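You operate a simulated robot arm through the tools that you are given. There is no shell and no other tool.

You are at the controls of a simulated robot arm. One attempt, no reset.

JOB
Put things in order on the trough end of bench 1. At the end: the teal bearing box stands where the orange pellet cup stood; the fine dresser drum stands where the green collar stood; the orange pellet cup stands on top of the black short rods; the green collar stands where the teal bearing box stood; whatever was shut is shut again. Leave all else as you found it, and nothing knocked over.

The check looks at the end state, three seconds after you hand in, the way a careful person would. Anything else that was tipped, shoved, dropped, spilled or broken makes it a failure.

ROBOT AND FRAMES
A 6-joint arm with a two-finger gripper, fixed in place. Base frame: the origin is at the foot of the arm, x ahead of it, y to its left, z up; the work surface is at about z = 0. Units: mm, degrees, N and s.
With the tool pointing down near the work surface it reaches from about 180 to 480 mm from the base axis. Its first joint turns from -66.0 to 66.0 degrees. Payload 1.76 kg.
Tool frame: the origin (TCP) lies between the finger pads and is the grasp point; the fingertips stand 29 mm ahead of it; z points along the fingers, y is the line along which they close. The gripper opens to 82 mm; its body begins 58 mm behind the TCP.
Orientation is that of the tool frame in the base frame, as a unit quaternion [w, x, y, z]. With the fingers straight down and closing along the base's y, the tool's x points along the base's -x, its y along +y and its z along -z.

CONTROLS
- The arm moves only by the tool jog_arm. Its argument "plan" is a list of rows, each a list of 7 numbers: the gripper command, from -1 (fully open) to 1 (shut), values between in proportion, then the shift along the tool's x, y, z in mm, then the turn, a rotation vector about the tool's x, y, z in degrees. In form: [[jaw, dx, dy, dz, wx, wy, wz], ...]. A call has 1 to 20 rows; each row shifts and turns the commanded pose from where the row before left it, along the tool's axes as they then stand. Rows are played at 5 a second. More than 50 mm and 8.6 degrees between two rows, or a gripper value outside its range, and nothing of the call is played. A pose out of reach is approached as far as the arm can. The call stops where the force on the tool passes 40 N (or 10 N more than at its start, if that is more) or the arm is blocked; 0.2 s more then pass. Each finger travels about 203.5 mm/s and halts on what it meets, pressing with about 24 N; the grip force reading is that of the motor and also rises with nothing between the fingers. The clock runs only during rows and for 0.2 s after the last one: add rows that do not move to give the fingers time. The reply holds the time, the measured pose of the TCP, the force on the tool along the base axes, the opening and the grip force, in the units named above and with some noise, with the torque about the TCP (base axes, N m) and any sound that the robot's microphone picked up, and new pictures: "show" is both (left out), scene, wrist or none.
- Cameras (640 x 400 px; columns grow to the right, rows downward): "scene" is fixed at [43.5, 330, 412.9]; the picture's right is [-0.84, -0.55, 0.00], its down [-0.38, 0.58, -0.73] and it looks along [0.40, -0.61, -0.69] (base axes); focal length 225 px, centre (320, 200). "wrist" rides on the gripper at [79, 4, -90] in the tool frame; the picture's right is [-0.05, 1.00, 0.00], its down [-0.71, -0.04, -0.71] and it looks along [-0.71, -0.04, 0.71] (tool axes); focal length 256 px, centre (320, 200). There is no depth. A picture from a camera that has moved, and an enlarged one, comes with that camera's place and axes in the base frame and with its lens.
- zoom(camera, box): a new picture of the part [left, top, right, bottom] of that camera's present view, enlarged. The clock stands still meanwhile.
- hand_in(): hands the job in; it is judged then, once.

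Nothing tells you positions but the pictures and the camera data. Unless the task says otherwise, let go and move clear before handing in.

The tools are called as a command line: name --pt "numbers of a row" for each row, then --argument value for the rest, lists and objects as JSON in quotes. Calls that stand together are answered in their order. jog_arm: Moves the arm, as the interface text tells. Its arguments: {"type":"object","properties":{"plan":{"type":"array","items":{"type":"array","items":{"type":"number"}}},"show":{"type":"string","enum":["both","scene","wrist","none"]}},"required":["plan"]} The other tools are called the same way: zoom (camera, box) takes an enlarged picture of a part of a camera's view; hand_in () hands the job in.

At the start:

```text
t: 0.0
tool_pos: [281.0, 78.7, 240.9]
ee_rot: [0.001, 0.0, 1.0, -0.001]
force: [-0.2, -0.5, -0.2]
ft_torque: [-0.02, 0.0, 0.01]
width: 82.0
finger_force: 0.1
```

scene: 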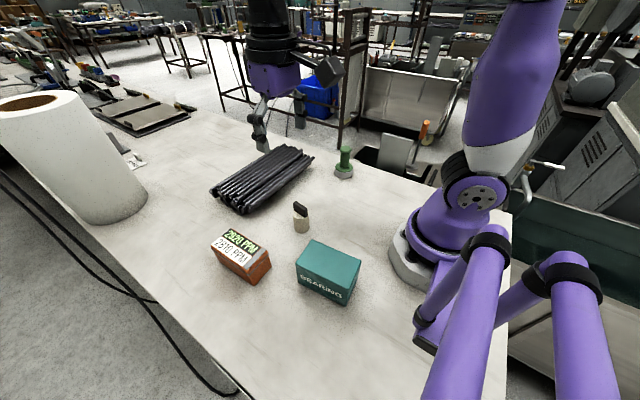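
wrist: 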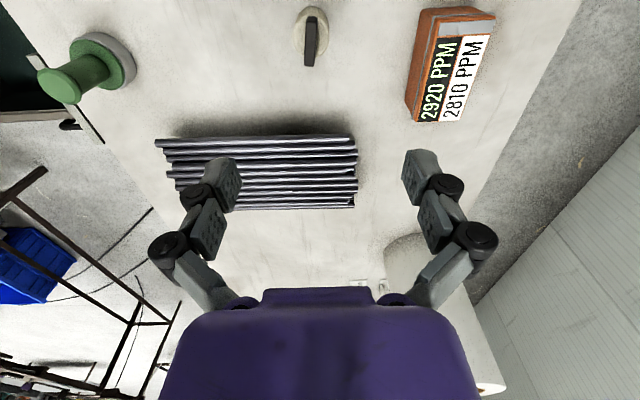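

I see a bench with a teal box, an orange-brown box with PPM labels, a bundle of black rods, a green flanged piece and a small beige/dark piece. I'll enlarge the views first to identify each thing.

zoom --camera "scene" --box '[190, 190, 380, 310]'

zoom --camera "scene" --box '[320, 100, 480, 200]'

zoom --camera "wrist" --box '[280, 0, 520, 150]'

zoom --camera "wrist" --box '[20, 10, 180, 110]'

zoom --camera "scene" --box '[190, 120, 350, 220]'

```text
3.33 times, centred on (285, 250) of scene
camera zoom: at [43.5, 330.0, 412.9], right [-0.84, -0.55, 0.0], down [-0.38, 0.58, -0.73], along [0.4, -0.61, -0.69], focal length 749 px, centre (437, 33)
```

zoom: 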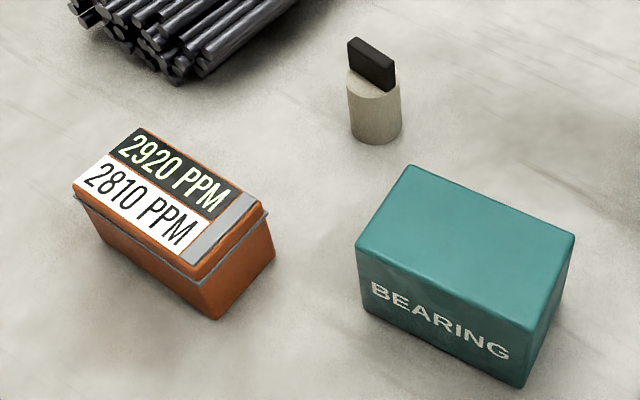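

```text
4.00 times, centred on (400, 150) of scene
camera zoom: at [43.5, 330.0, 412.9], right [-0.84, -0.55, 0.0], down [-0.38, 0.58, -0.73], along [0.4, -0.61, -0.69], focal length 899 px, centre (0, 400)
```

zoom: 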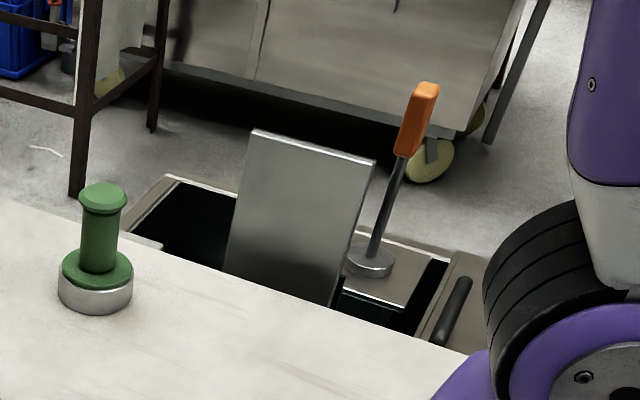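

```text
2.67 times, centred on (400, 75) of wrist
camera zoom: at [203.0, 82.5, 330.2], right [0.05, 1.0, 0.0], down [0.71, -0.04, 0.71], along [0.71, -0.04, -0.71], focal length 683 px, centre (107, 533)
```

zoom: 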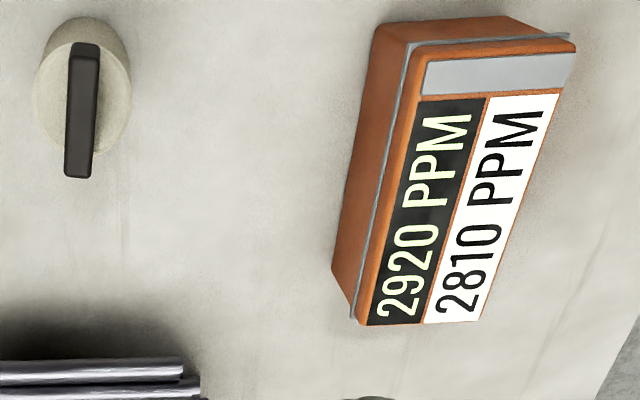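

```text
4.00 times, centred on (100, 60) of wrist
camera zoom: at [203.0, 82.5, 330.2], right [0.05, 1.0, 0.0], down [0.71, -0.04, 0.71], along [0.71, -0.04, -0.71], focal length 1024 px, centre (1200, 760)
```

zoom: 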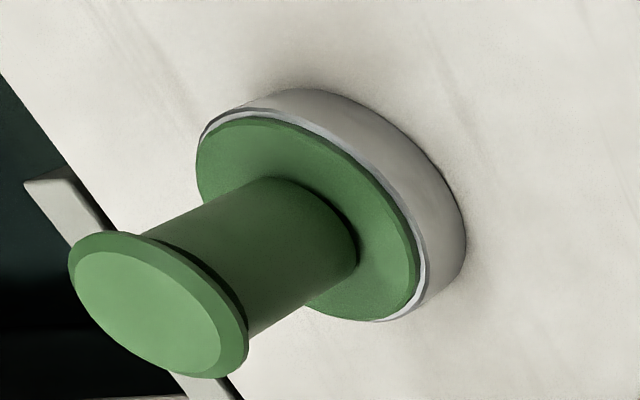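

```text
4.00 times, centred on (270, 170) of scene
camera zoom: at [43.5, 330.0, 412.9], right [-0.84, -0.55, 0.0], down [-0.38, 0.58, -0.73], along [0.4, -0.61, -0.69], focal length 899 px, centre (520, 320)
```

zoom: 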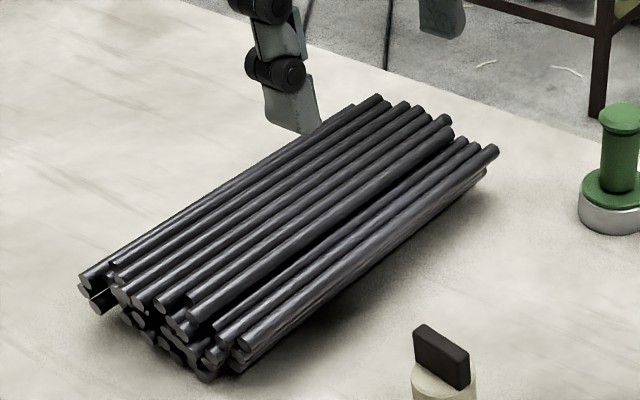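

The teal box is near (148,143), the orange box near (314,210), the beige drum near (267,68), the green piece near (284,-168), and the rods near (450,2). I'll turn the wrist camera toward the trough side for a closer look before touching anything.

jog_arm --pt "-1 0 -20 -10 0 0 8.5" --pt "-1 0 -20 -10 0 0 8.5" --pt "-1 0 -20 -10 0 0 8.5" --pt "-1 0 -20 -10 0 0 8.5" --pt "-1 0 -20 0 0 0 8.5" --pt "-1 0 -20 0 0 0 8.5"

```text
t: 1.4
tool_pos: [238.9, -31.1, 282.0]
ee_rot: [0.0, 0.432, 0.902, 0.001]
force: [0.0, -0.2, -0.5]
ft_torque: [-0.02, 0.01, 0.01]
width: 82.0
finger_force: 0.1
camera wrist: at [193.8, 34.6, 370.5], right [0.81, 0.58, 0.0], down [0.41, -0.57, 0.71], along [0.41, -0.57, -0.71], focal length 256 px, centre (320, 200)
```

scene: 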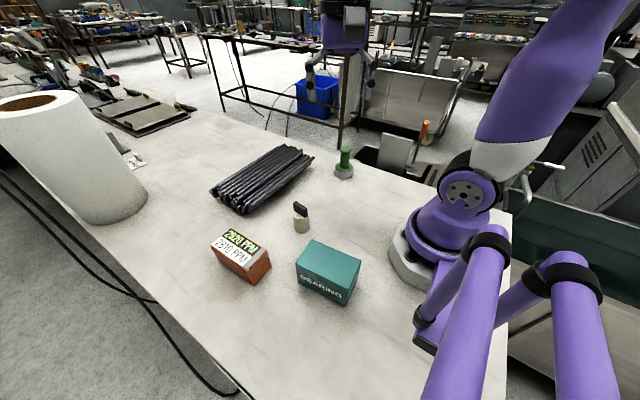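
wrist: 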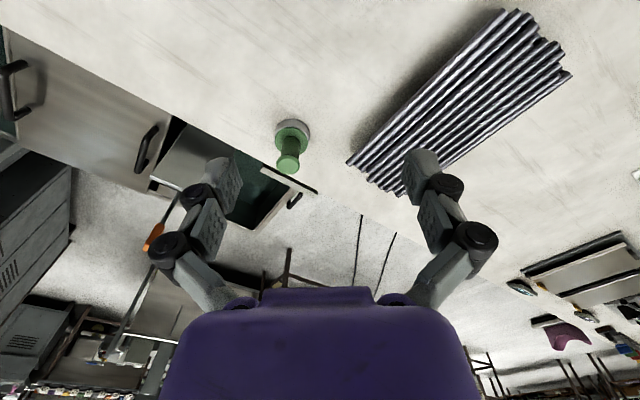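

The trough is visible beyond the bench edge, with metal lids and a dark opening. I'll turn further to see it fully.

jog_arm --pt "-1 0 0 -5 0 0 8.5" --pt "-1 0 0 -5 0 0 8.5" --pt "-1 0 0 -5 0 0 8.5" --pt "-1 0 0 0 0 0 8.5" --show "wrist"

zoom --camera "wrist" --box '[0, 0, 320, 260]'

zoom --camera "wrist" --box '[240, 60, 500, 260]'

```text
t: 2.4
tool_pos: [238.4, -30.9, 296.5]
ee_rot: [0.0, 0.677, 0.736, 0.001]
force: [-0.1, 0.4, 0.7]
ft_torque: [-0.01, 0.02, 0.0]
width: 81.9
finger_force: 0.0
camera wrist: at [237.9, 49.6, 385.0], right [1.0, 0.03, 0.0], down [0.02, -0.71, 0.71], along [0.02, -0.71, -0.71], focal length 256 px, centre (320, 200)
```

wrist: 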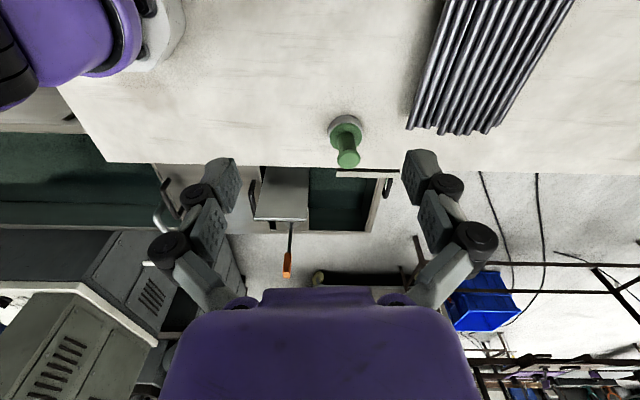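

```text
1.54 times, centred on (160, 130) of wrist
camera zoom: at [237.9, 49.6, 385.0], right [1.0, 0.03, 0.0], down [0.02, -0.71, 0.71], along [0.02, -0.71, -0.71], focal length 394 px, centre (566, 308)
```

zoom: 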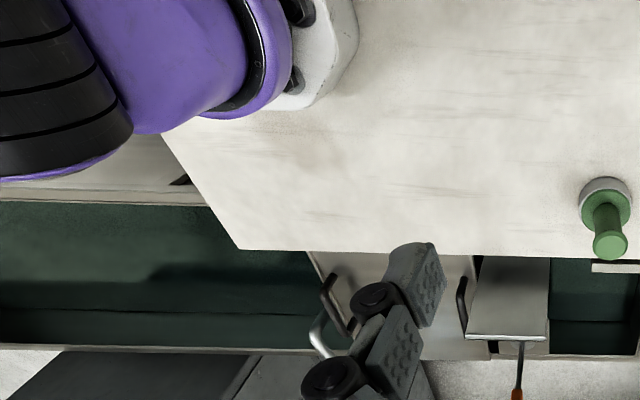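

```text
2.00 times, centred on (370, 160) of wrist
camera zoom: at [237.9, 49.6, 385.0], right [1.0, 0.03, 0.0], down [0.02, -0.71, 0.71], along [0.02, -0.71, -0.71], focal length 512 px, centre (220, 280)
```

zoom: 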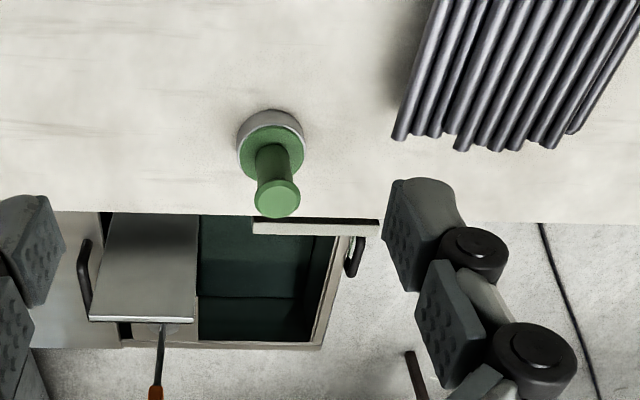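

The trough itself looks like scenery; the six things on the bench are the ones that matter. I'll enlarge the green piece and the rods from here to get their shape and exact place.

zoom --camera "wrist" --box '[310, 100, 380, 180]'

zoom --camera "scene" --box '[320, 135, 368, 185]'

zoom --camera "scene" --box '[200, 135, 325, 220]'

zoom --camera "scene" --box '[280, 190, 325, 240]'

zoom --camera "scene" --box '[205, 220, 280, 290]'

zoom --camera "scene" --box '[285, 230, 370, 310]'

```text
5.00 times, centred on (345, 140) of wrist
camera zoom: at [237.9, 49.6, 385.0], right [1.0, 0.03, 0.0], down [0.02, -0.71, 0.71], along [0.02, -0.71, -0.71], focal length 1280 px, centre (195, 500)
```

zoom: 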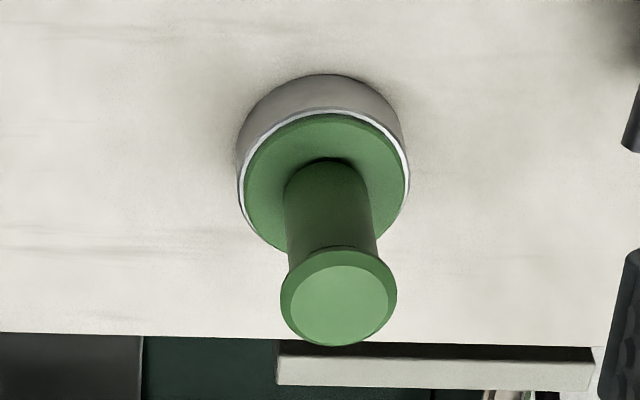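

```text
8.00 times, centred on (344, 160) of scene
camera zoom: at [43.5, 330.0, 412.9], right [-0.84, -0.55, 0.0], down [-0.38, 0.58, -0.73], along [0.4, -0.61, -0.69], focal length 1798 px, centre (128, 520)
```

zoom: 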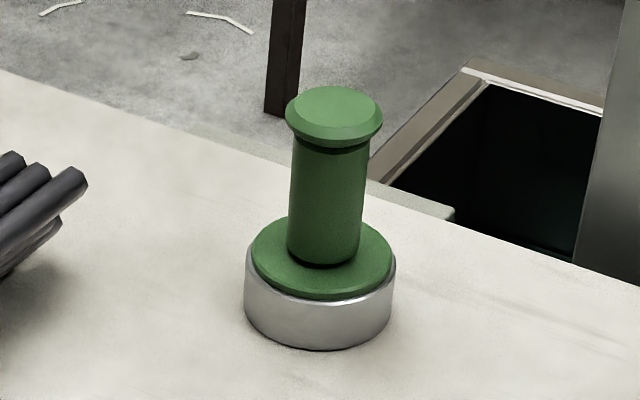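

```text
4.71 times, centred on (262, 178) of scene
camera zoom: at [43.5, 330.0, 412.9], right [-0.84, -0.55, 0.0], down [-0.38, 0.58, -0.73], along [0.4, -0.61, -0.69], focal length 1058 px, centre (591, 306)
```

zoom: 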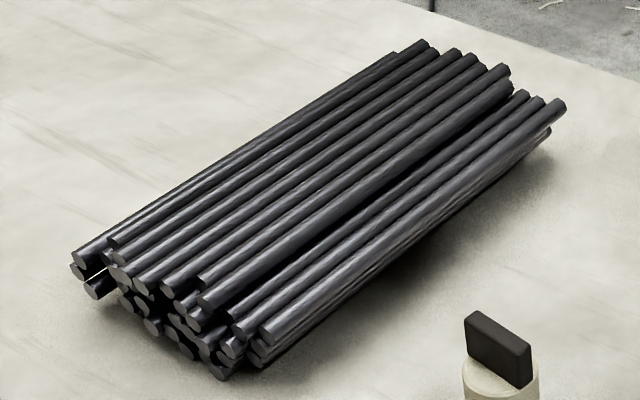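

```text
8.00 times, centred on (302, 215) of scene
camera zoom: at [43.5, 330.0, 412.9], right [-0.84, -0.55, 0.0], down [-0.38, 0.58, -0.73], along [0.4, -0.61, -0.69], focal length 1798 px, centre (460, 80)
```

zoom: 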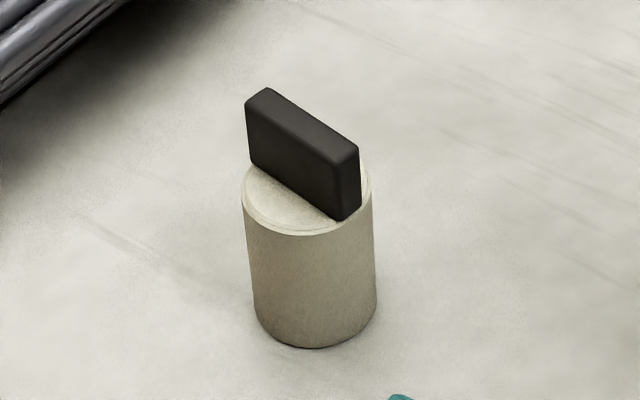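

```text
5.71 times, centred on (242, 255) of scene
camera zoom: at [43.5, 330.0, 412.9], right [-0.84, -0.55, 0.0], down [-0.38, 0.58, -0.73], along [0.4, -0.61, -0.69], focal length 1284 px, centre (763, -114)
```

zoom: 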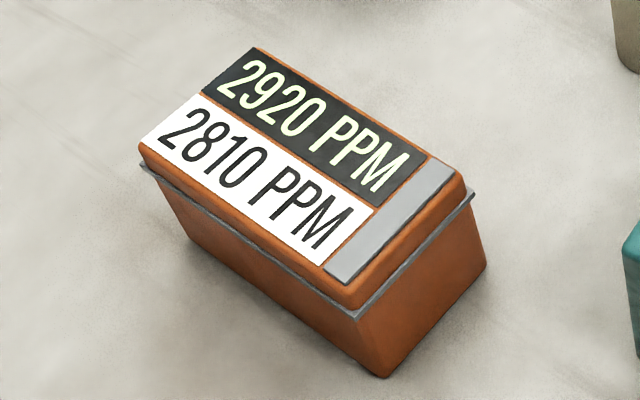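

```text
5.00 times, centred on (328, 270) of scene
camera zoom: at [43.5, 330.0, 412.9], right [-0.84, -0.55, 0.0], down [-0.38, 0.58, -0.73], along [0.4, -0.61, -0.69], focal length 1124 px, centre (282, -150)
```

zoom: 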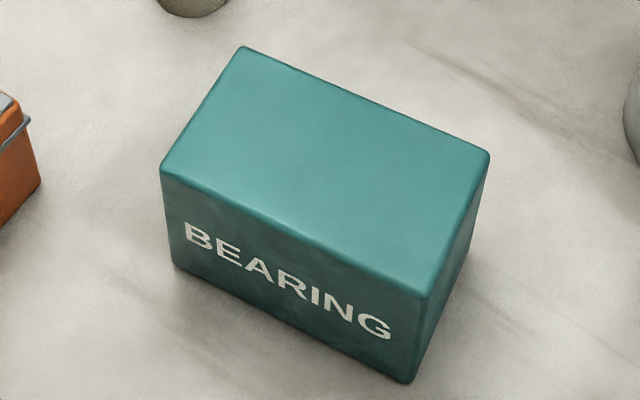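

The orange lidded box is about 99x50x58 mm, the drum about 36 mm across, and the green piece stands on a steel disc, about 88 mm tall in all. Next I'll turn back and look closely at the rods and the orange box.

jog_arm --pt "-1 0 0 0 0 0 -8.5" --pt "-1 0 0 0 0 0 -8.5" --pt "-1 0 0 0 0 0 -8.5" --pt "-1 0 0 0 0 0 -8.5" --pt "-1 0 0 0 0 0 -8.5" --pt "-1 0 0 0 0 0 -8.5" --pt "-1 0 0 0 0 0 -8.5" --pt "-1 0 0 0 0 0 -8.5" --pt "-1 0 0 0 0 0 -8.5" --pt "-1 0 0 0 0 0 -8.5" --pt "-1 -40 30 0 0 0 0" --pt "-1 -40 0 0 0 0 0" --show "wrist"

zoom --camera "wrist" --box '[120, 20, 440, 220]'

```text
t: 5.0
tool_pos: [318.3, 0.6, 295.4]
ee_rot: [0.0, 0.0, 1.0, -0.001]
force: [0.1, -0.1, 1.1]
ft_torque: [0.0, -0.02, 0.02]
width: 81.9
finger_force: 0.0
camera wrist: at [240.4, 5.0, 385.1], right [0.05, 1.0, 0.0], down [0.71, -0.04, 0.71], along [0.71, -0.04, -0.71], focal length 256 px, centre (320, 200)
```

wrist: 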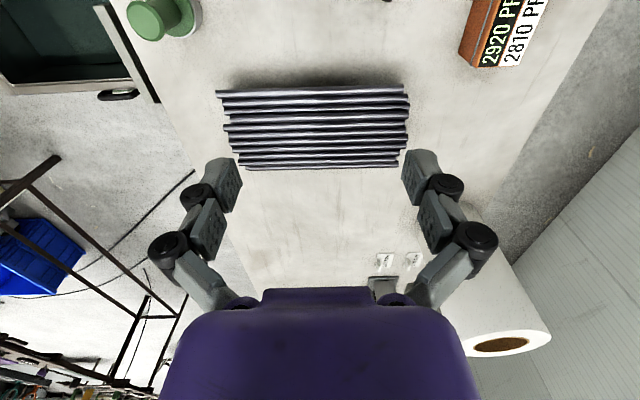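

```text
2.00 times, centred on (280, 120) of wrist
camera zoom: at [240.4, 5.0, 385.1], right [0.05, 1.0, 0.0], down [0.71, -0.04, 0.71], along [0.71, -0.04, -0.71], focal length 512 px, centre (400, 360)
```

zoom: 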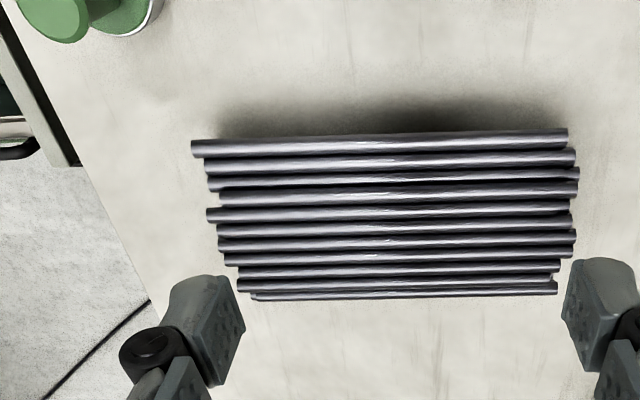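

The rods form a pile roughly x 385–525, y −150 to 115. I need the height profile of its top before placing anything there, so I'll enlarge the ends.

zoom --camera "scene" --box '[205, 170, 269, 220]'

zoom --camera "wrist" --box '[310, 75, 430, 180]'

zoom --camera "scene" --box '[265, 135, 325, 185]'

zoom --camera "wrist" --box '[205, 75, 325, 180]'

```text
8.00 times, centred on (237, 195) of scene
camera zoom: at [43.5, 330.0, 412.9], right [-0.84, -0.55, 0.0], down [-0.38, 0.58, -0.73], along [0.4, -0.61, -0.69], focal length 1798 px, centre (984, 240)
```

zoom: 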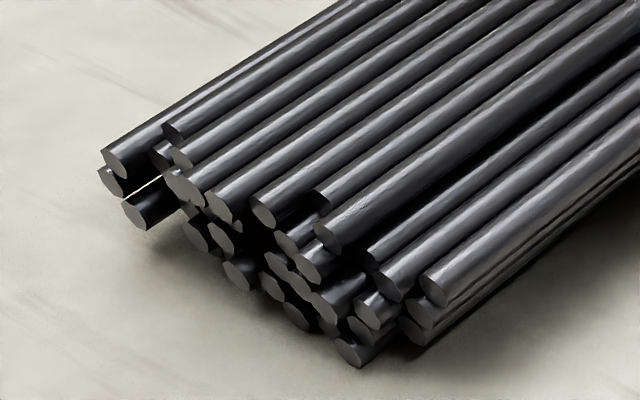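

```text
3.81 times, centred on (370, 128) of wrist
camera zoom: at [240.4, 5.0, 385.1], right [0.05, 1.0, 0.0], down [0.71, -0.04, 0.71], along [0.71, -0.04, -0.71], focal length 975 px, centre (130, 476)
```

zoom: 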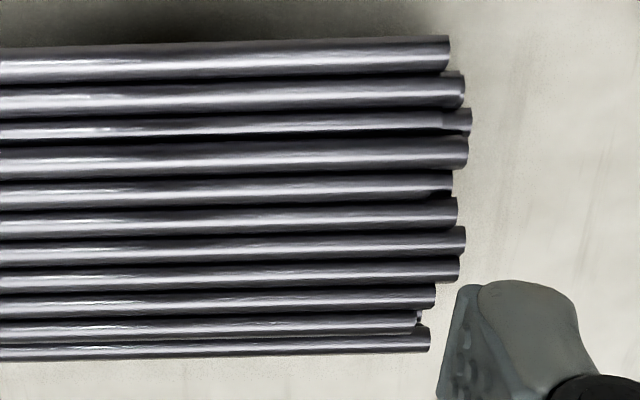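

```text
8.00 times, centred on (295, 160) of scene
camera zoom: at [43.5, 330.0, 412.9], right [-0.84, -0.55, 0.0], down [-0.38, 0.58, -0.73], along [0.4, -0.61, -0.69], focal length 1798 px, centre (520, 520)
```

zoom: 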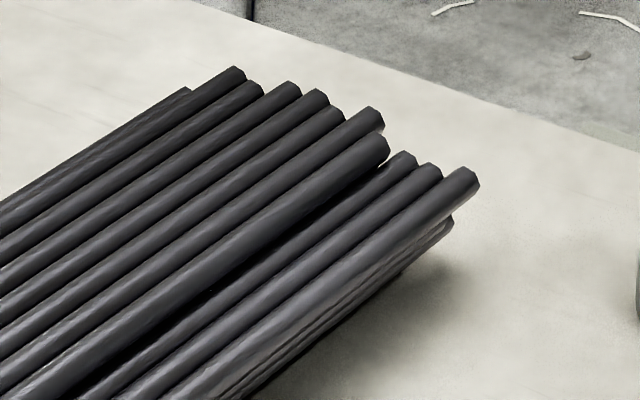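

```text
3.81 times, centred on (265, 128) of wrist
camera zoom: at [240.4, 5.0, 385.1], right [0.05, 1.0, 0.0], down [0.71, -0.04, 0.71], along [0.71, -0.04, -0.71], focal length 975 px, centre (530, 476)
```

zoom: 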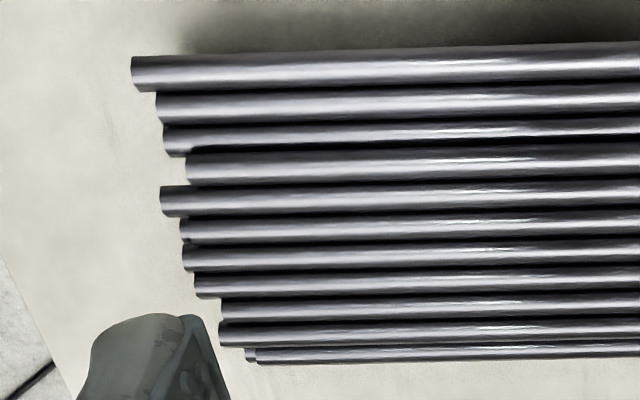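

The pile's level top is about z 61 from x≈405 to 478, so the orange box can go at about (440,−10). I'll go above the orange box at (306,210) and check alignment.

jog_arm --pt "-1 4 45 15 0 0 0" --pt "-1 4 45 15 0 0 0" --pt "-1 4 45 15 0 0 0" --pt "-1 0 45 15 0 0 0" --pt "-1 0 29 15 0 0 0" --pt "-1 0 0 20 0 0 0" --show "both"

zoom --camera "wrist" --box '[220, 0, 420, 180]'

```text
t: 6.4
tool_pos: [307.2, 208.2, 200.2]
ee_rot: [0.0, 0.0, 1.0, 0.0]
force: [-0.1, -0.6, 0.2]
ft_torque: [0.01, 0.0, -0.02]
width: 81.9
finger_force: 0.0
camera wrist: at [228.9, 213.8, 289.8], right [0.05, 1.0, 0.0], down [0.71, -0.04, 0.71], along [0.71, -0.04, -0.71], focal length 256 px, centre (320, 200)
```

scene: 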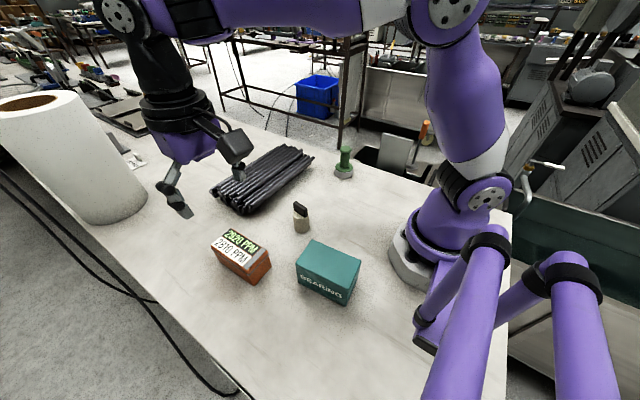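
wrist: 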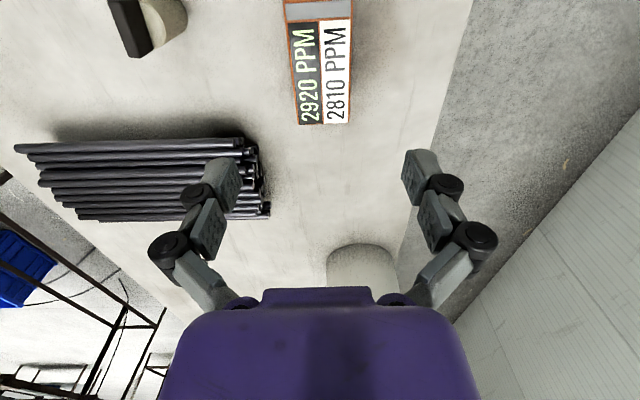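

```text
2.22 times, centred on (320, 90) of wrist
camera zoom: at [228.9, 213.8, 289.8], right [0.05, 1.0, 0.0], down [0.71, -0.04, 0.71], along [0.71, -0.04, -0.71], focal length 569 px, centre (320, 444)
```

zoom: 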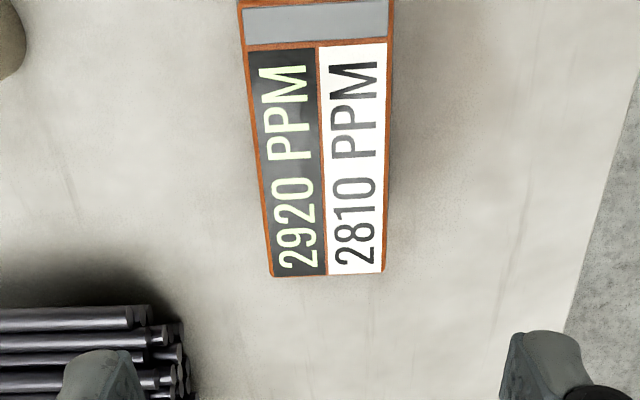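

The box is aligned with the base axes, centre about (306,210). I'll straddle it and go down until the fingertips are just above the bench.

jog_arm --pt "-1 1 2 30 0 0 0" --pt "-1 0 0 40 0 0 0" --pt "-1 0 0 40 0 0 0" --pt "-1 0 0 30 0 0 0" --pt "-1 0 0 15 0 0 0" --pt "-1 0 0 8 0 0 0" --show "both"

zoom --camera "scene" --box '[180, 190, 300, 290]'

```text
t: 7.8
tool_pos: [305.7, 209.9, 38.3]
ee_rot: [0.0, 0.0, 1.0, 0.0]
force: [0.3, -0.3, 0.3]
ft_torque: [0.01, 0.0, 0.01]
width: 82.1
finger_force: 0.1
camera wrist: at [227.2, 215.2, 127.4], right [0.05, 1.0, 0.0], down [0.71, -0.04, 0.71], along [0.71, -0.04, -0.71], focal length 256 px, centre (320, 200)
```

scene: 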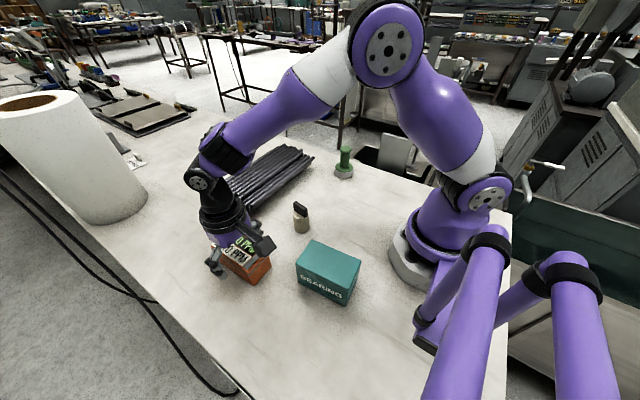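
wrist: 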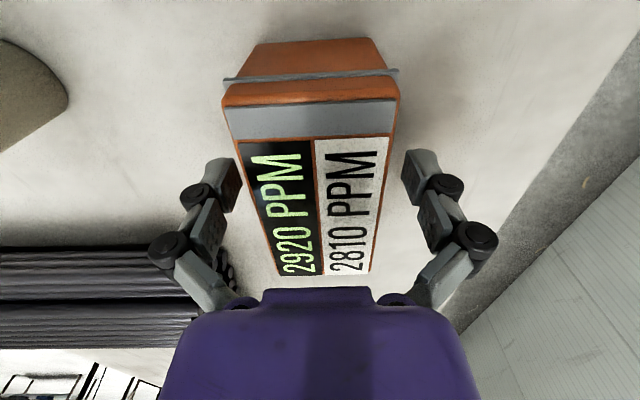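

```text
4.00 times, centred on (240, 240) of scene
camera zoom: at [43.5, 330.0, 412.9], right [-0.84, -0.55, 0.0], down [-0.38, 0.58, -0.73], along [0.4, -0.61, -0.69], focal length 899 px, centre (640, 40)
```

zoom: 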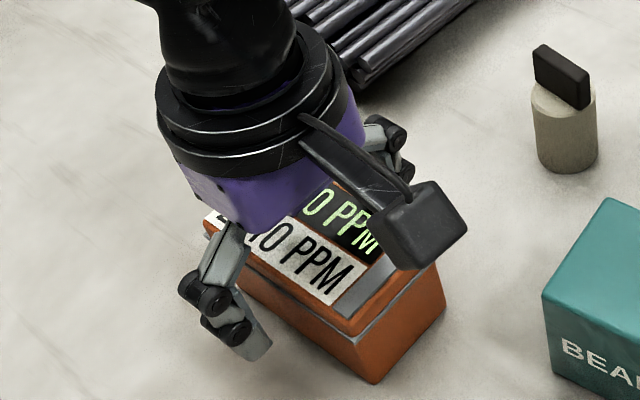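

The fingers straddle the box cleanly with the rim at about z 43. I'll go 5 mm lower so the pads press on the body, then close gently and watch.

jog_arm --pt "-1 0 0 5 0 0 0" --pt "-0.5 0 0 0 0 0 0" --pt "0 0 0 0 0 0 0" --pt "0.3 0 0 0 0 0 0" --pt "1 0 0 0 0 0 0" --pt "1 0 0 0 0 0 0" --show "both"

zoom --camera "scene" --box '[180, 190, 300, 290]'

zoom --camera "wrist" --box '[180, 20, 460, 260]'

```text
t: 9.2
tool_pos: [305.2, 211.2, 32.7]
ee_rot: [0.0, 0.0, 1.0, -0.001]
force: [0.3, -2.9, 7.7]
ft_torque: [-0.07, 0.0, 0.02]
width: 51.8
finger_force: 24.2
camera wrist: at [227.6, 215.3, 122.4], right [0.05, 1.0, 0.0], down [0.71, -0.04, 0.71], along [0.71, -0.04, -0.71], focal length 256 px, centre (320, 200)
```

scene: 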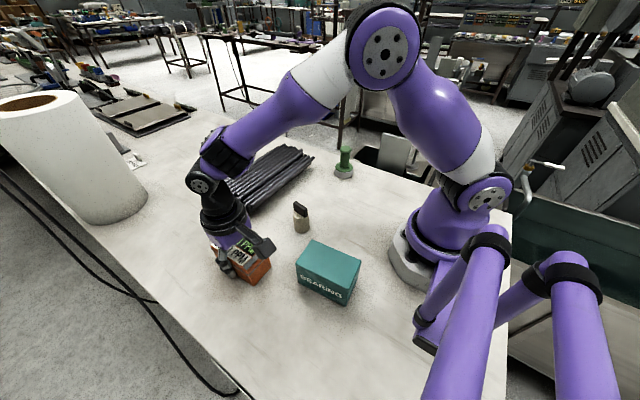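
wrist: 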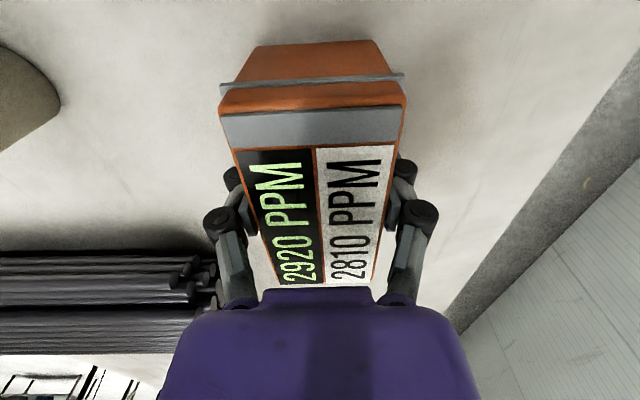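

```text
4.00 times, centred on (240, 240) of scene
camera zoom: at [43.5, 330.0, 412.9], right [-0.84, -0.55, 0.0], down [-0.38, 0.58, -0.73], along [0.4, -0.61, -0.69], focal length 899 px, centre (640, 40)
```

zoom: 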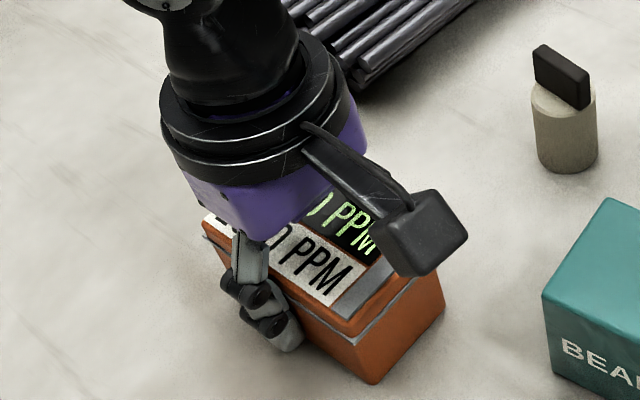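

```text
1.67 times, centred on (320, 140) of wrist
camera zoom: at [227.6, 215.3, 122.4], right [0.05, 1.0, 0.0], down [0.71, -0.04, 0.71], along [0.71, -0.04, -0.71], focal length 427 px, centre (320, 300)
```

zoom: 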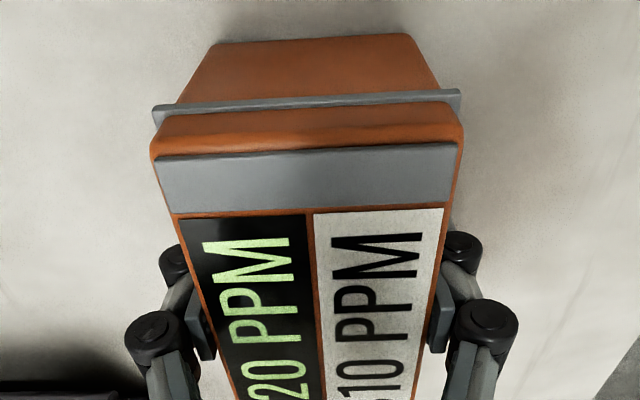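

The grip holds at 51.8 mm on the body. I'll lift only a little and check that the whole box, body and lid, comes up together.

jog_arm --pt "1 0 0 -4 0 0 0" --pt "1 0 0 -5 0 0 0" --pt "1 0 0 -6 0 0 0" --pt "1 0 0 -8 0 0 0" --pt "1 0 0 0 0 0 0" --show "both"

zoom --camera "scene" --box '[180, 190, 300, 290]'

zoom --camera "wrist" --box '[180, 20, 460, 260]'

```text
t: 10.4
tool_pos: [306.3, 210.5, 57.0]
ee_rot: [0.0, 0.0, 1.0, 0.0]
force: [0.2, 0.0, -3.3]
ft_torque: [0.0, -0.03, 0.02]
width: 51.9
finger_force: 24.2
camera wrist: at [227.9, 215.1, 145.8], right [0.05, 1.0, 0.0], down [0.71, -0.04, 0.71], along [0.71, -0.04, -0.71], focal length 256 px, centre (320, 200)
```

scene: 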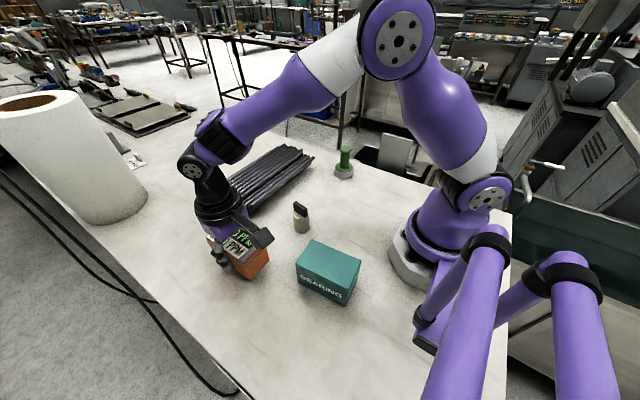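
wrist: 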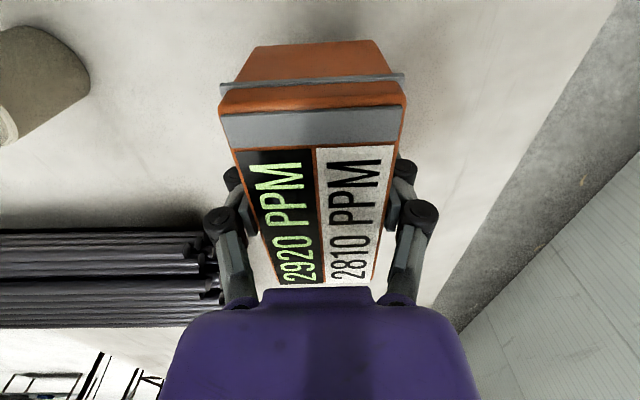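

```text
4.00 times, centred on (240, 240) of scene
camera zoom: at [43.6, 330.0, 412.9], right [-0.84, -0.55, 0.0], down [-0.38, 0.58, -0.73], along [0.4, -0.61, -0.69], focal length 899 px, centre (640, 40)
```

zoom: 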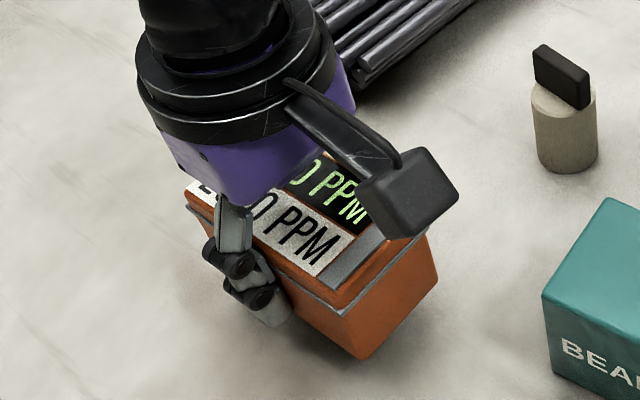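

```text
1.67 times, centred on (320, 140) of wrist
camera zoom: at [227.9, 215.1, 145.8], right [0.05, 1.0, 0.0], down [0.71, -0.04, 0.71], along [0.71, -0.04, -0.71], focal length 427 px, centre (320, 300)
```

zoom: 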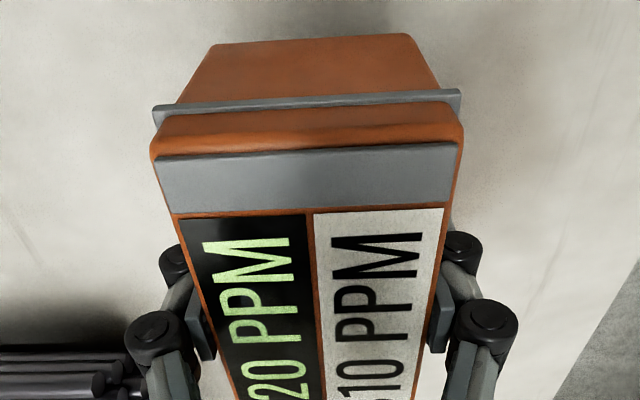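

The whole box came up level, weighing about 0.33 kg. I'll raise it clear and carry it over the rods to about (440,−10).

jog_arm --pt "1 0 0 -30 0 0 0" --pt "1 0 0 -40 0 0 0" --pt "1 0 0 -40 0 0 0" --pt "1 -10 -20 -13 0 0 0" --pt "1 -20 -36 0 0 0 0" --pt "1 -22 -36 0 0 0 0" --pt "1 -22 -36 0 0 0 0" --pt "1 -22 -36 0 0 0 0" --pt "1 -20 -30 0 0 0 0" --pt "1 -18 -26 0 0 0 0" --pt "1 0 0 0 0 0 0" --show "both"

zoom --camera "scene" --box '[190, 90, 340, 220]'

```text
t: 12.8
tool_pos: [440.3, -9.2, 178.2]
ee_rot: [-0.001, 0.0, 1.0, 0.001]
force: [0.2, -0.2, -2.5]
ft_torque: [0.0, 0.04, 0.0]
width: 51.5
finger_force: 24.3
camera wrist: at [361.9, -4.9, 268.1], right [0.05, 1.0, 0.0], down [0.71, -0.04, 0.71], along [0.71, -0.04, -0.71], focal length 256 px, centre (320, 200)
```

scene: 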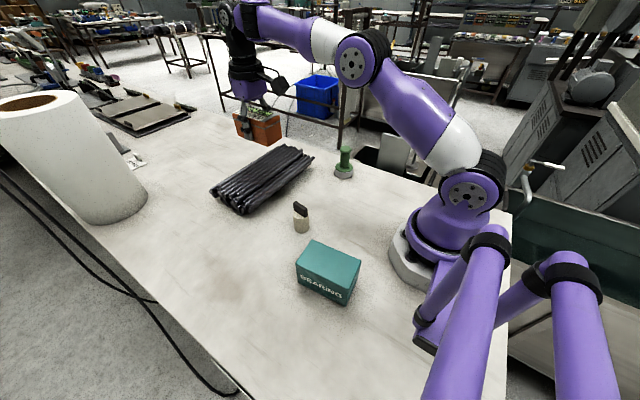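
wrist: 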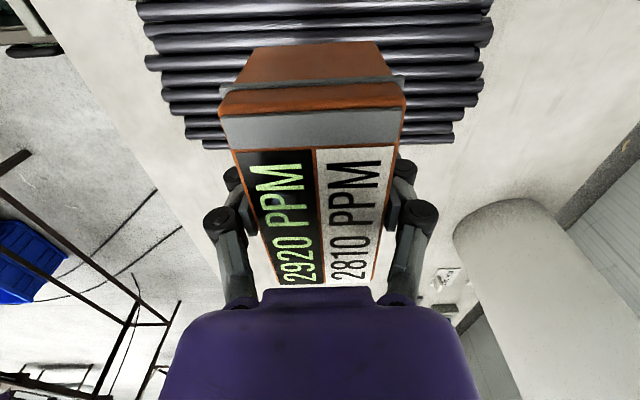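

```text
3.08 times, centred on (265, 155) of scene
camera zoom: at [43.6, 330.0, 412.9], right [-0.84, -0.54, 0.0], down [-0.38, 0.58, -0.73], along [0.4, -0.61, -0.69], focal length 692 px, centre (489, 338)
```

zoom: 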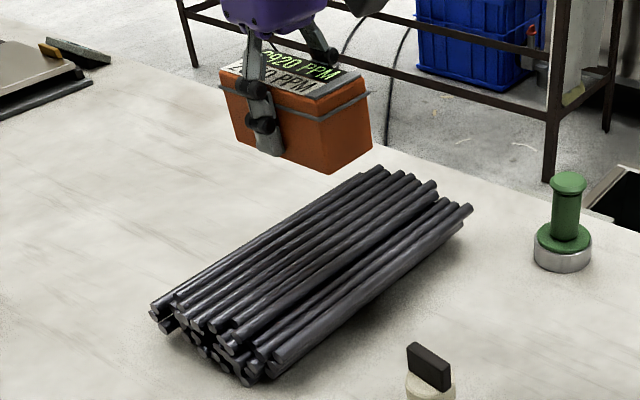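

The box is above the rods, held level. I'll lower to about 8 mm above the expected top of the pile and look again.

jog_arm --pt "1 0 0 30 0 0 0" --pt "1 0 0 25 0 0 0" --pt "1 0 0 15 0 0 0" --pt "1 0 0 5 0 0 0" --pt "1 0 0 0 0 0 0" --show "both"

zoom --camera "scene" --box '[200, 110, 330, 220]'

```text
t: 14.0
tool_pos: [440.6, -9.4, 104.3]
ee_rot: [0.0, 0.0, 1.0, 0.0]
force: [0.2, -0.6, -3.1]
ft_torque: [0.0, 0.01, 0.0]
width: 51.6
finger_force: 24.3
camera wrist: at [362.1, -4.6, 193.2], right [0.05, 1.0, 0.0], down [0.71, -0.04, 0.71], along [0.71, -0.04, -0.71], focal length 256 px, centre (320, 200)
```

scene: 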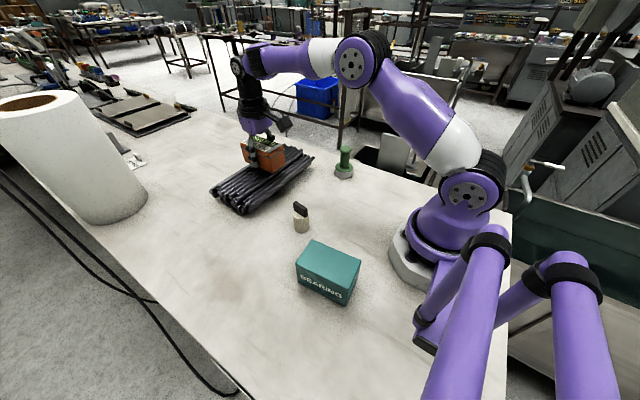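
wrist: 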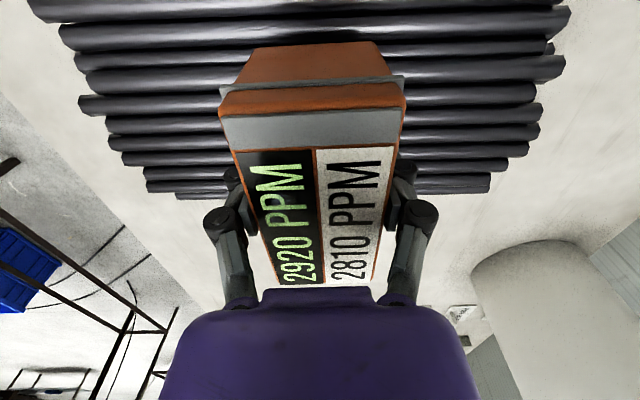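

```text
3.64 times, centred on (265, 165) of scene
camera zoom: at [43.6, 330.0, 412.9], right [-0.84, -0.55, 0.0], down [-0.38, 0.58, -0.73], along [0.4, -0.61, -0.69], focal length 817 px, centre (520, 327)
```

zoom: 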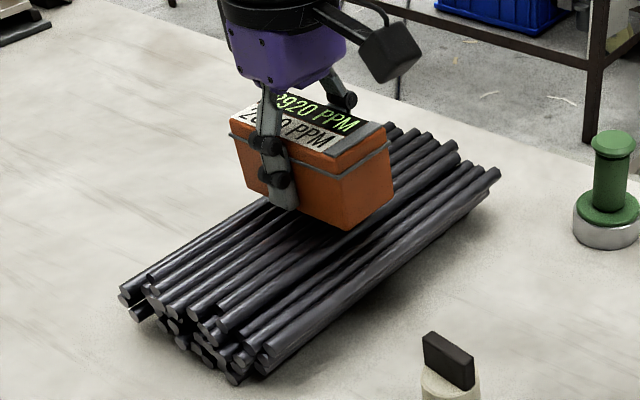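

I want to confirm which rods lie under the box before lowering further, so I'll enlarge the wrist view.

zoom --camera "wrist" --box '[380, 0, 600, 210]'

zoom --camera "wrist" --box '[20, 0, 260, 210]'

zoom --camera "scene" --box '[235, 130, 320, 200]'

```text
1.90 times, centred on (490, 105) of wrist
camera zoom: at [362.1, -4.6, 193.2], right [0.05, 1.0, 0.0], down [0.71, -0.04, 0.71], along [0.71, -0.04, -0.71], focal length 488 px, centre (-4, 381)
```

zoom: 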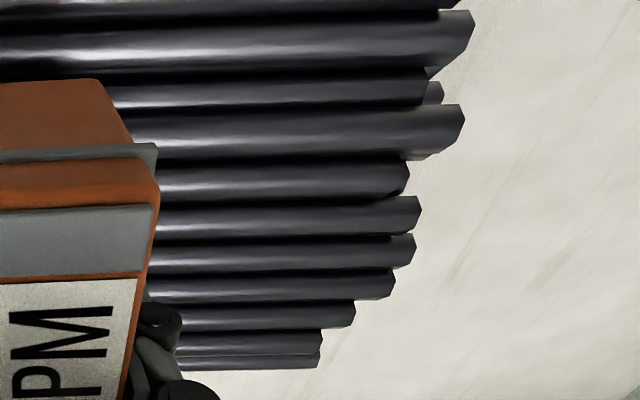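

```text
1.90 times, centred on (140, 105) of wrist
camera zoom: at [362.1, -4.6, 193.2], right [0.05, 1.0, 0.0], down [0.71, -0.04, 0.71], along [0.71, -0.04, -0.71], focal length 488 px, centre (663, 381)
```

zoom: 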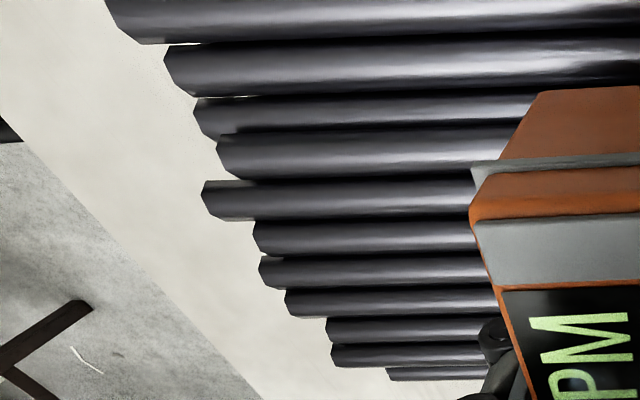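

```text
5.71 times, centred on (278, 165) of scene
camera zoom: at [43.6, 330.0, 412.9], right [-0.84, -0.55, 0.0], down [-0.38, 0.58, -0.73], along [0.4, -0.61, -0.69], focal length 1284 px, centre (563, 400)
```

zoom: 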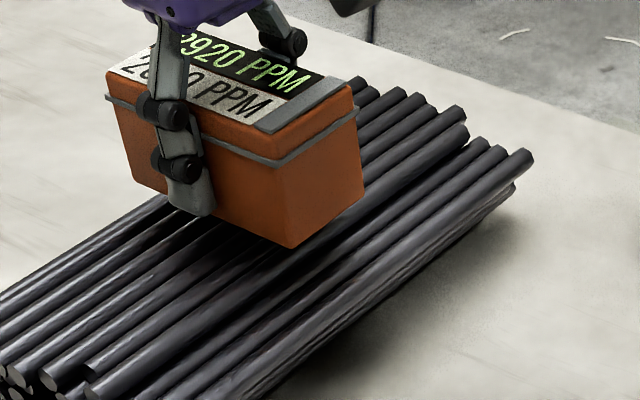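

The level rods R4–R9 span about x 402–476 and the box is centred over them. I'll lower in small steps, watching the force for contact.

jog_arm --pt "1 0 0 2 0 0 0" --pt "1 0 0 2 0 0 0" --pt "1 0 0 1 0 0 0" --pt "1 0 0 0 0 0 0" --show "none"

jog_arm --pt "1 0 0 1 0 0 0" --pt "1 0 0 1 0 0 0" --pt "1 0 0 1 0 0 0" --pt "1 0 0 0 0 0 0" --show "scene"

zoom --camera "scene" --box '[235, 130, 320, 200]'

```text
t: 15.0
tool_pos: [440.0, -8.1, 99.1]
ee_rot: [0.0, 0.0, 1.0, 0.0]
force: [-0.4, 0.6, -3.3]
ft_torque: [-0.03, 0.04, 0.0]
width: 51.7
finger_force: 23.8
```

```text
t: 16.0
tool_pos: [440.0, -9.9, 95.9]
ee_rot: [0.0, 0.0, 1.0, 0.0]
force: [0.2, 0.3, -2.7]
ft_torque: [-0.02, 0.03, -0.03]
width: 51.5
finger_force: 24.0
```

scene: 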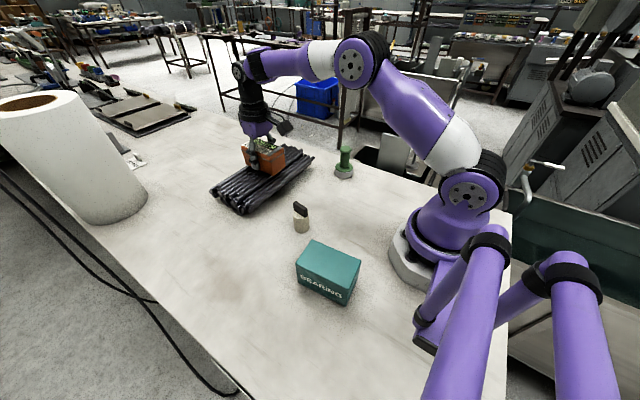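

```text
5.71 times, centred on (278, 165) of scene
camera zoom: at [43.6, 330.0, 412.9], right [-0.84, -0.55, 0.0], down [-0.38, 0.58, -0.73], along [0.4, -0.61, -0.69], focal length 1284 px, centre (563, 400)
```

zoom: 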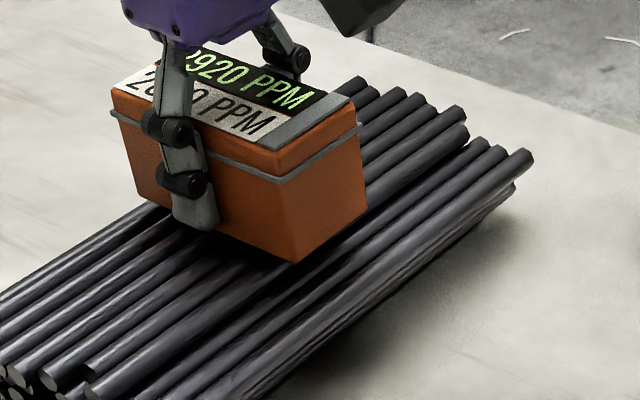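

No contact yet with the box bottom around z 63. I'll keep lowering a millimetre at a time.

jog_arm --pt "1 0 0 1 0 0 0" --pt "1 0 0 0 0 0 0" --show "none"

jog_arm --pt "1 0 0 1 0 0 0" --pt "1 0 0 0 0 0 0" --show "none"

jog_arm --pt "1 0 0 1 0 0 0" --pt "1 0 0 0 0 0 0" --show "none"

```text
t: 16.6
tool_pos: [439.8, -9.6, 94.6]
ee_rot: [0.0, -0.001, 1.0, 0.001]
force: [0.3, -0.1, -3.5]
ft_torque: [0.01, 0.01, 0.0]
width: 51.6
finger_force: 24.6
```

```text
t: 17.2
tool_pos: [441.6, -10.5, 92.7]
ee_rot: [0.001, 0.0, 1.0, 0.0]
force: [-0.2, -0.2, -2.8]
ft_torque: [0.04, 0.01, 0.01]
width: 51.8
finger_force: 23.9
```

```text
t: 17.8
tool_pos: [439.9, -9.5, 93.1]
ee_rot: [0.0, 0.0, 1.0, 0.0]
force: [-1.0, -0.3, -3.4]
ft_torque: [0.03, -0.01, 0.01]
width: 52.1
finger_force: 24.0
```

Still hanging free near z 60. I'll continue one step at a time.

jog_arm --pt "1 0 0 1 0 0 0" --pt "1 0 0 0 0 0 0" --show "none"

jog_arm --pt "1 0 0 1 0 0 0" --pt "1 0 0 0 0 0 0" --show "scene"

zoom --camera "scene" --box '[235, 130, 320, 200]'

```text
t: 18.4
tool_pos: [440.8, -10.0, 91.4]
ee_rot: [0.0, 0.0, 1.0, 0.0]
force: [-0.3, -0.2, -2.9]
ft_torque: [0.01, -0.01, 0.01]
width: 51.8
finger_force: 24.5
```

```text
t: 19.0
tool_pos: [441.0, -10.2, 92.3]
ee_rot: [0.0, 0.0, 1.0, -0.001]
force: [-2.2, -0.2, 4.6]
ft_torque: [0.12, 0.02, 0.0]
width: 51.5
finger_force: 23.8
```

scene: 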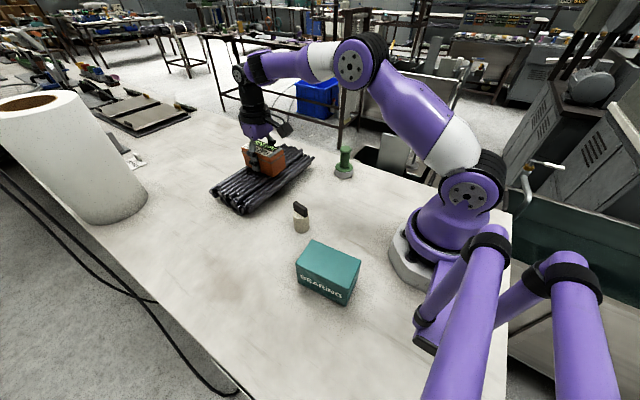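

```text
5.71 times, centred on (278, 165) of scene
camera zoom: at [43.5, 330.0, 412.9], right [-0.84, -0.55, 0.0], down [-0.38, 0.58, -0.73], along [0.4, -0.61, -0.69], focal length 1284 px, centre (563, 400)
```

zoom: 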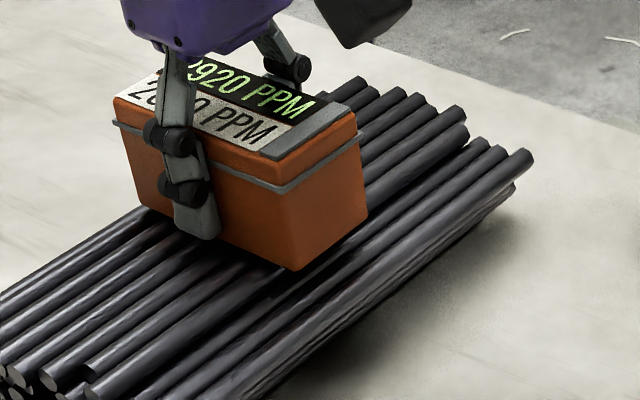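

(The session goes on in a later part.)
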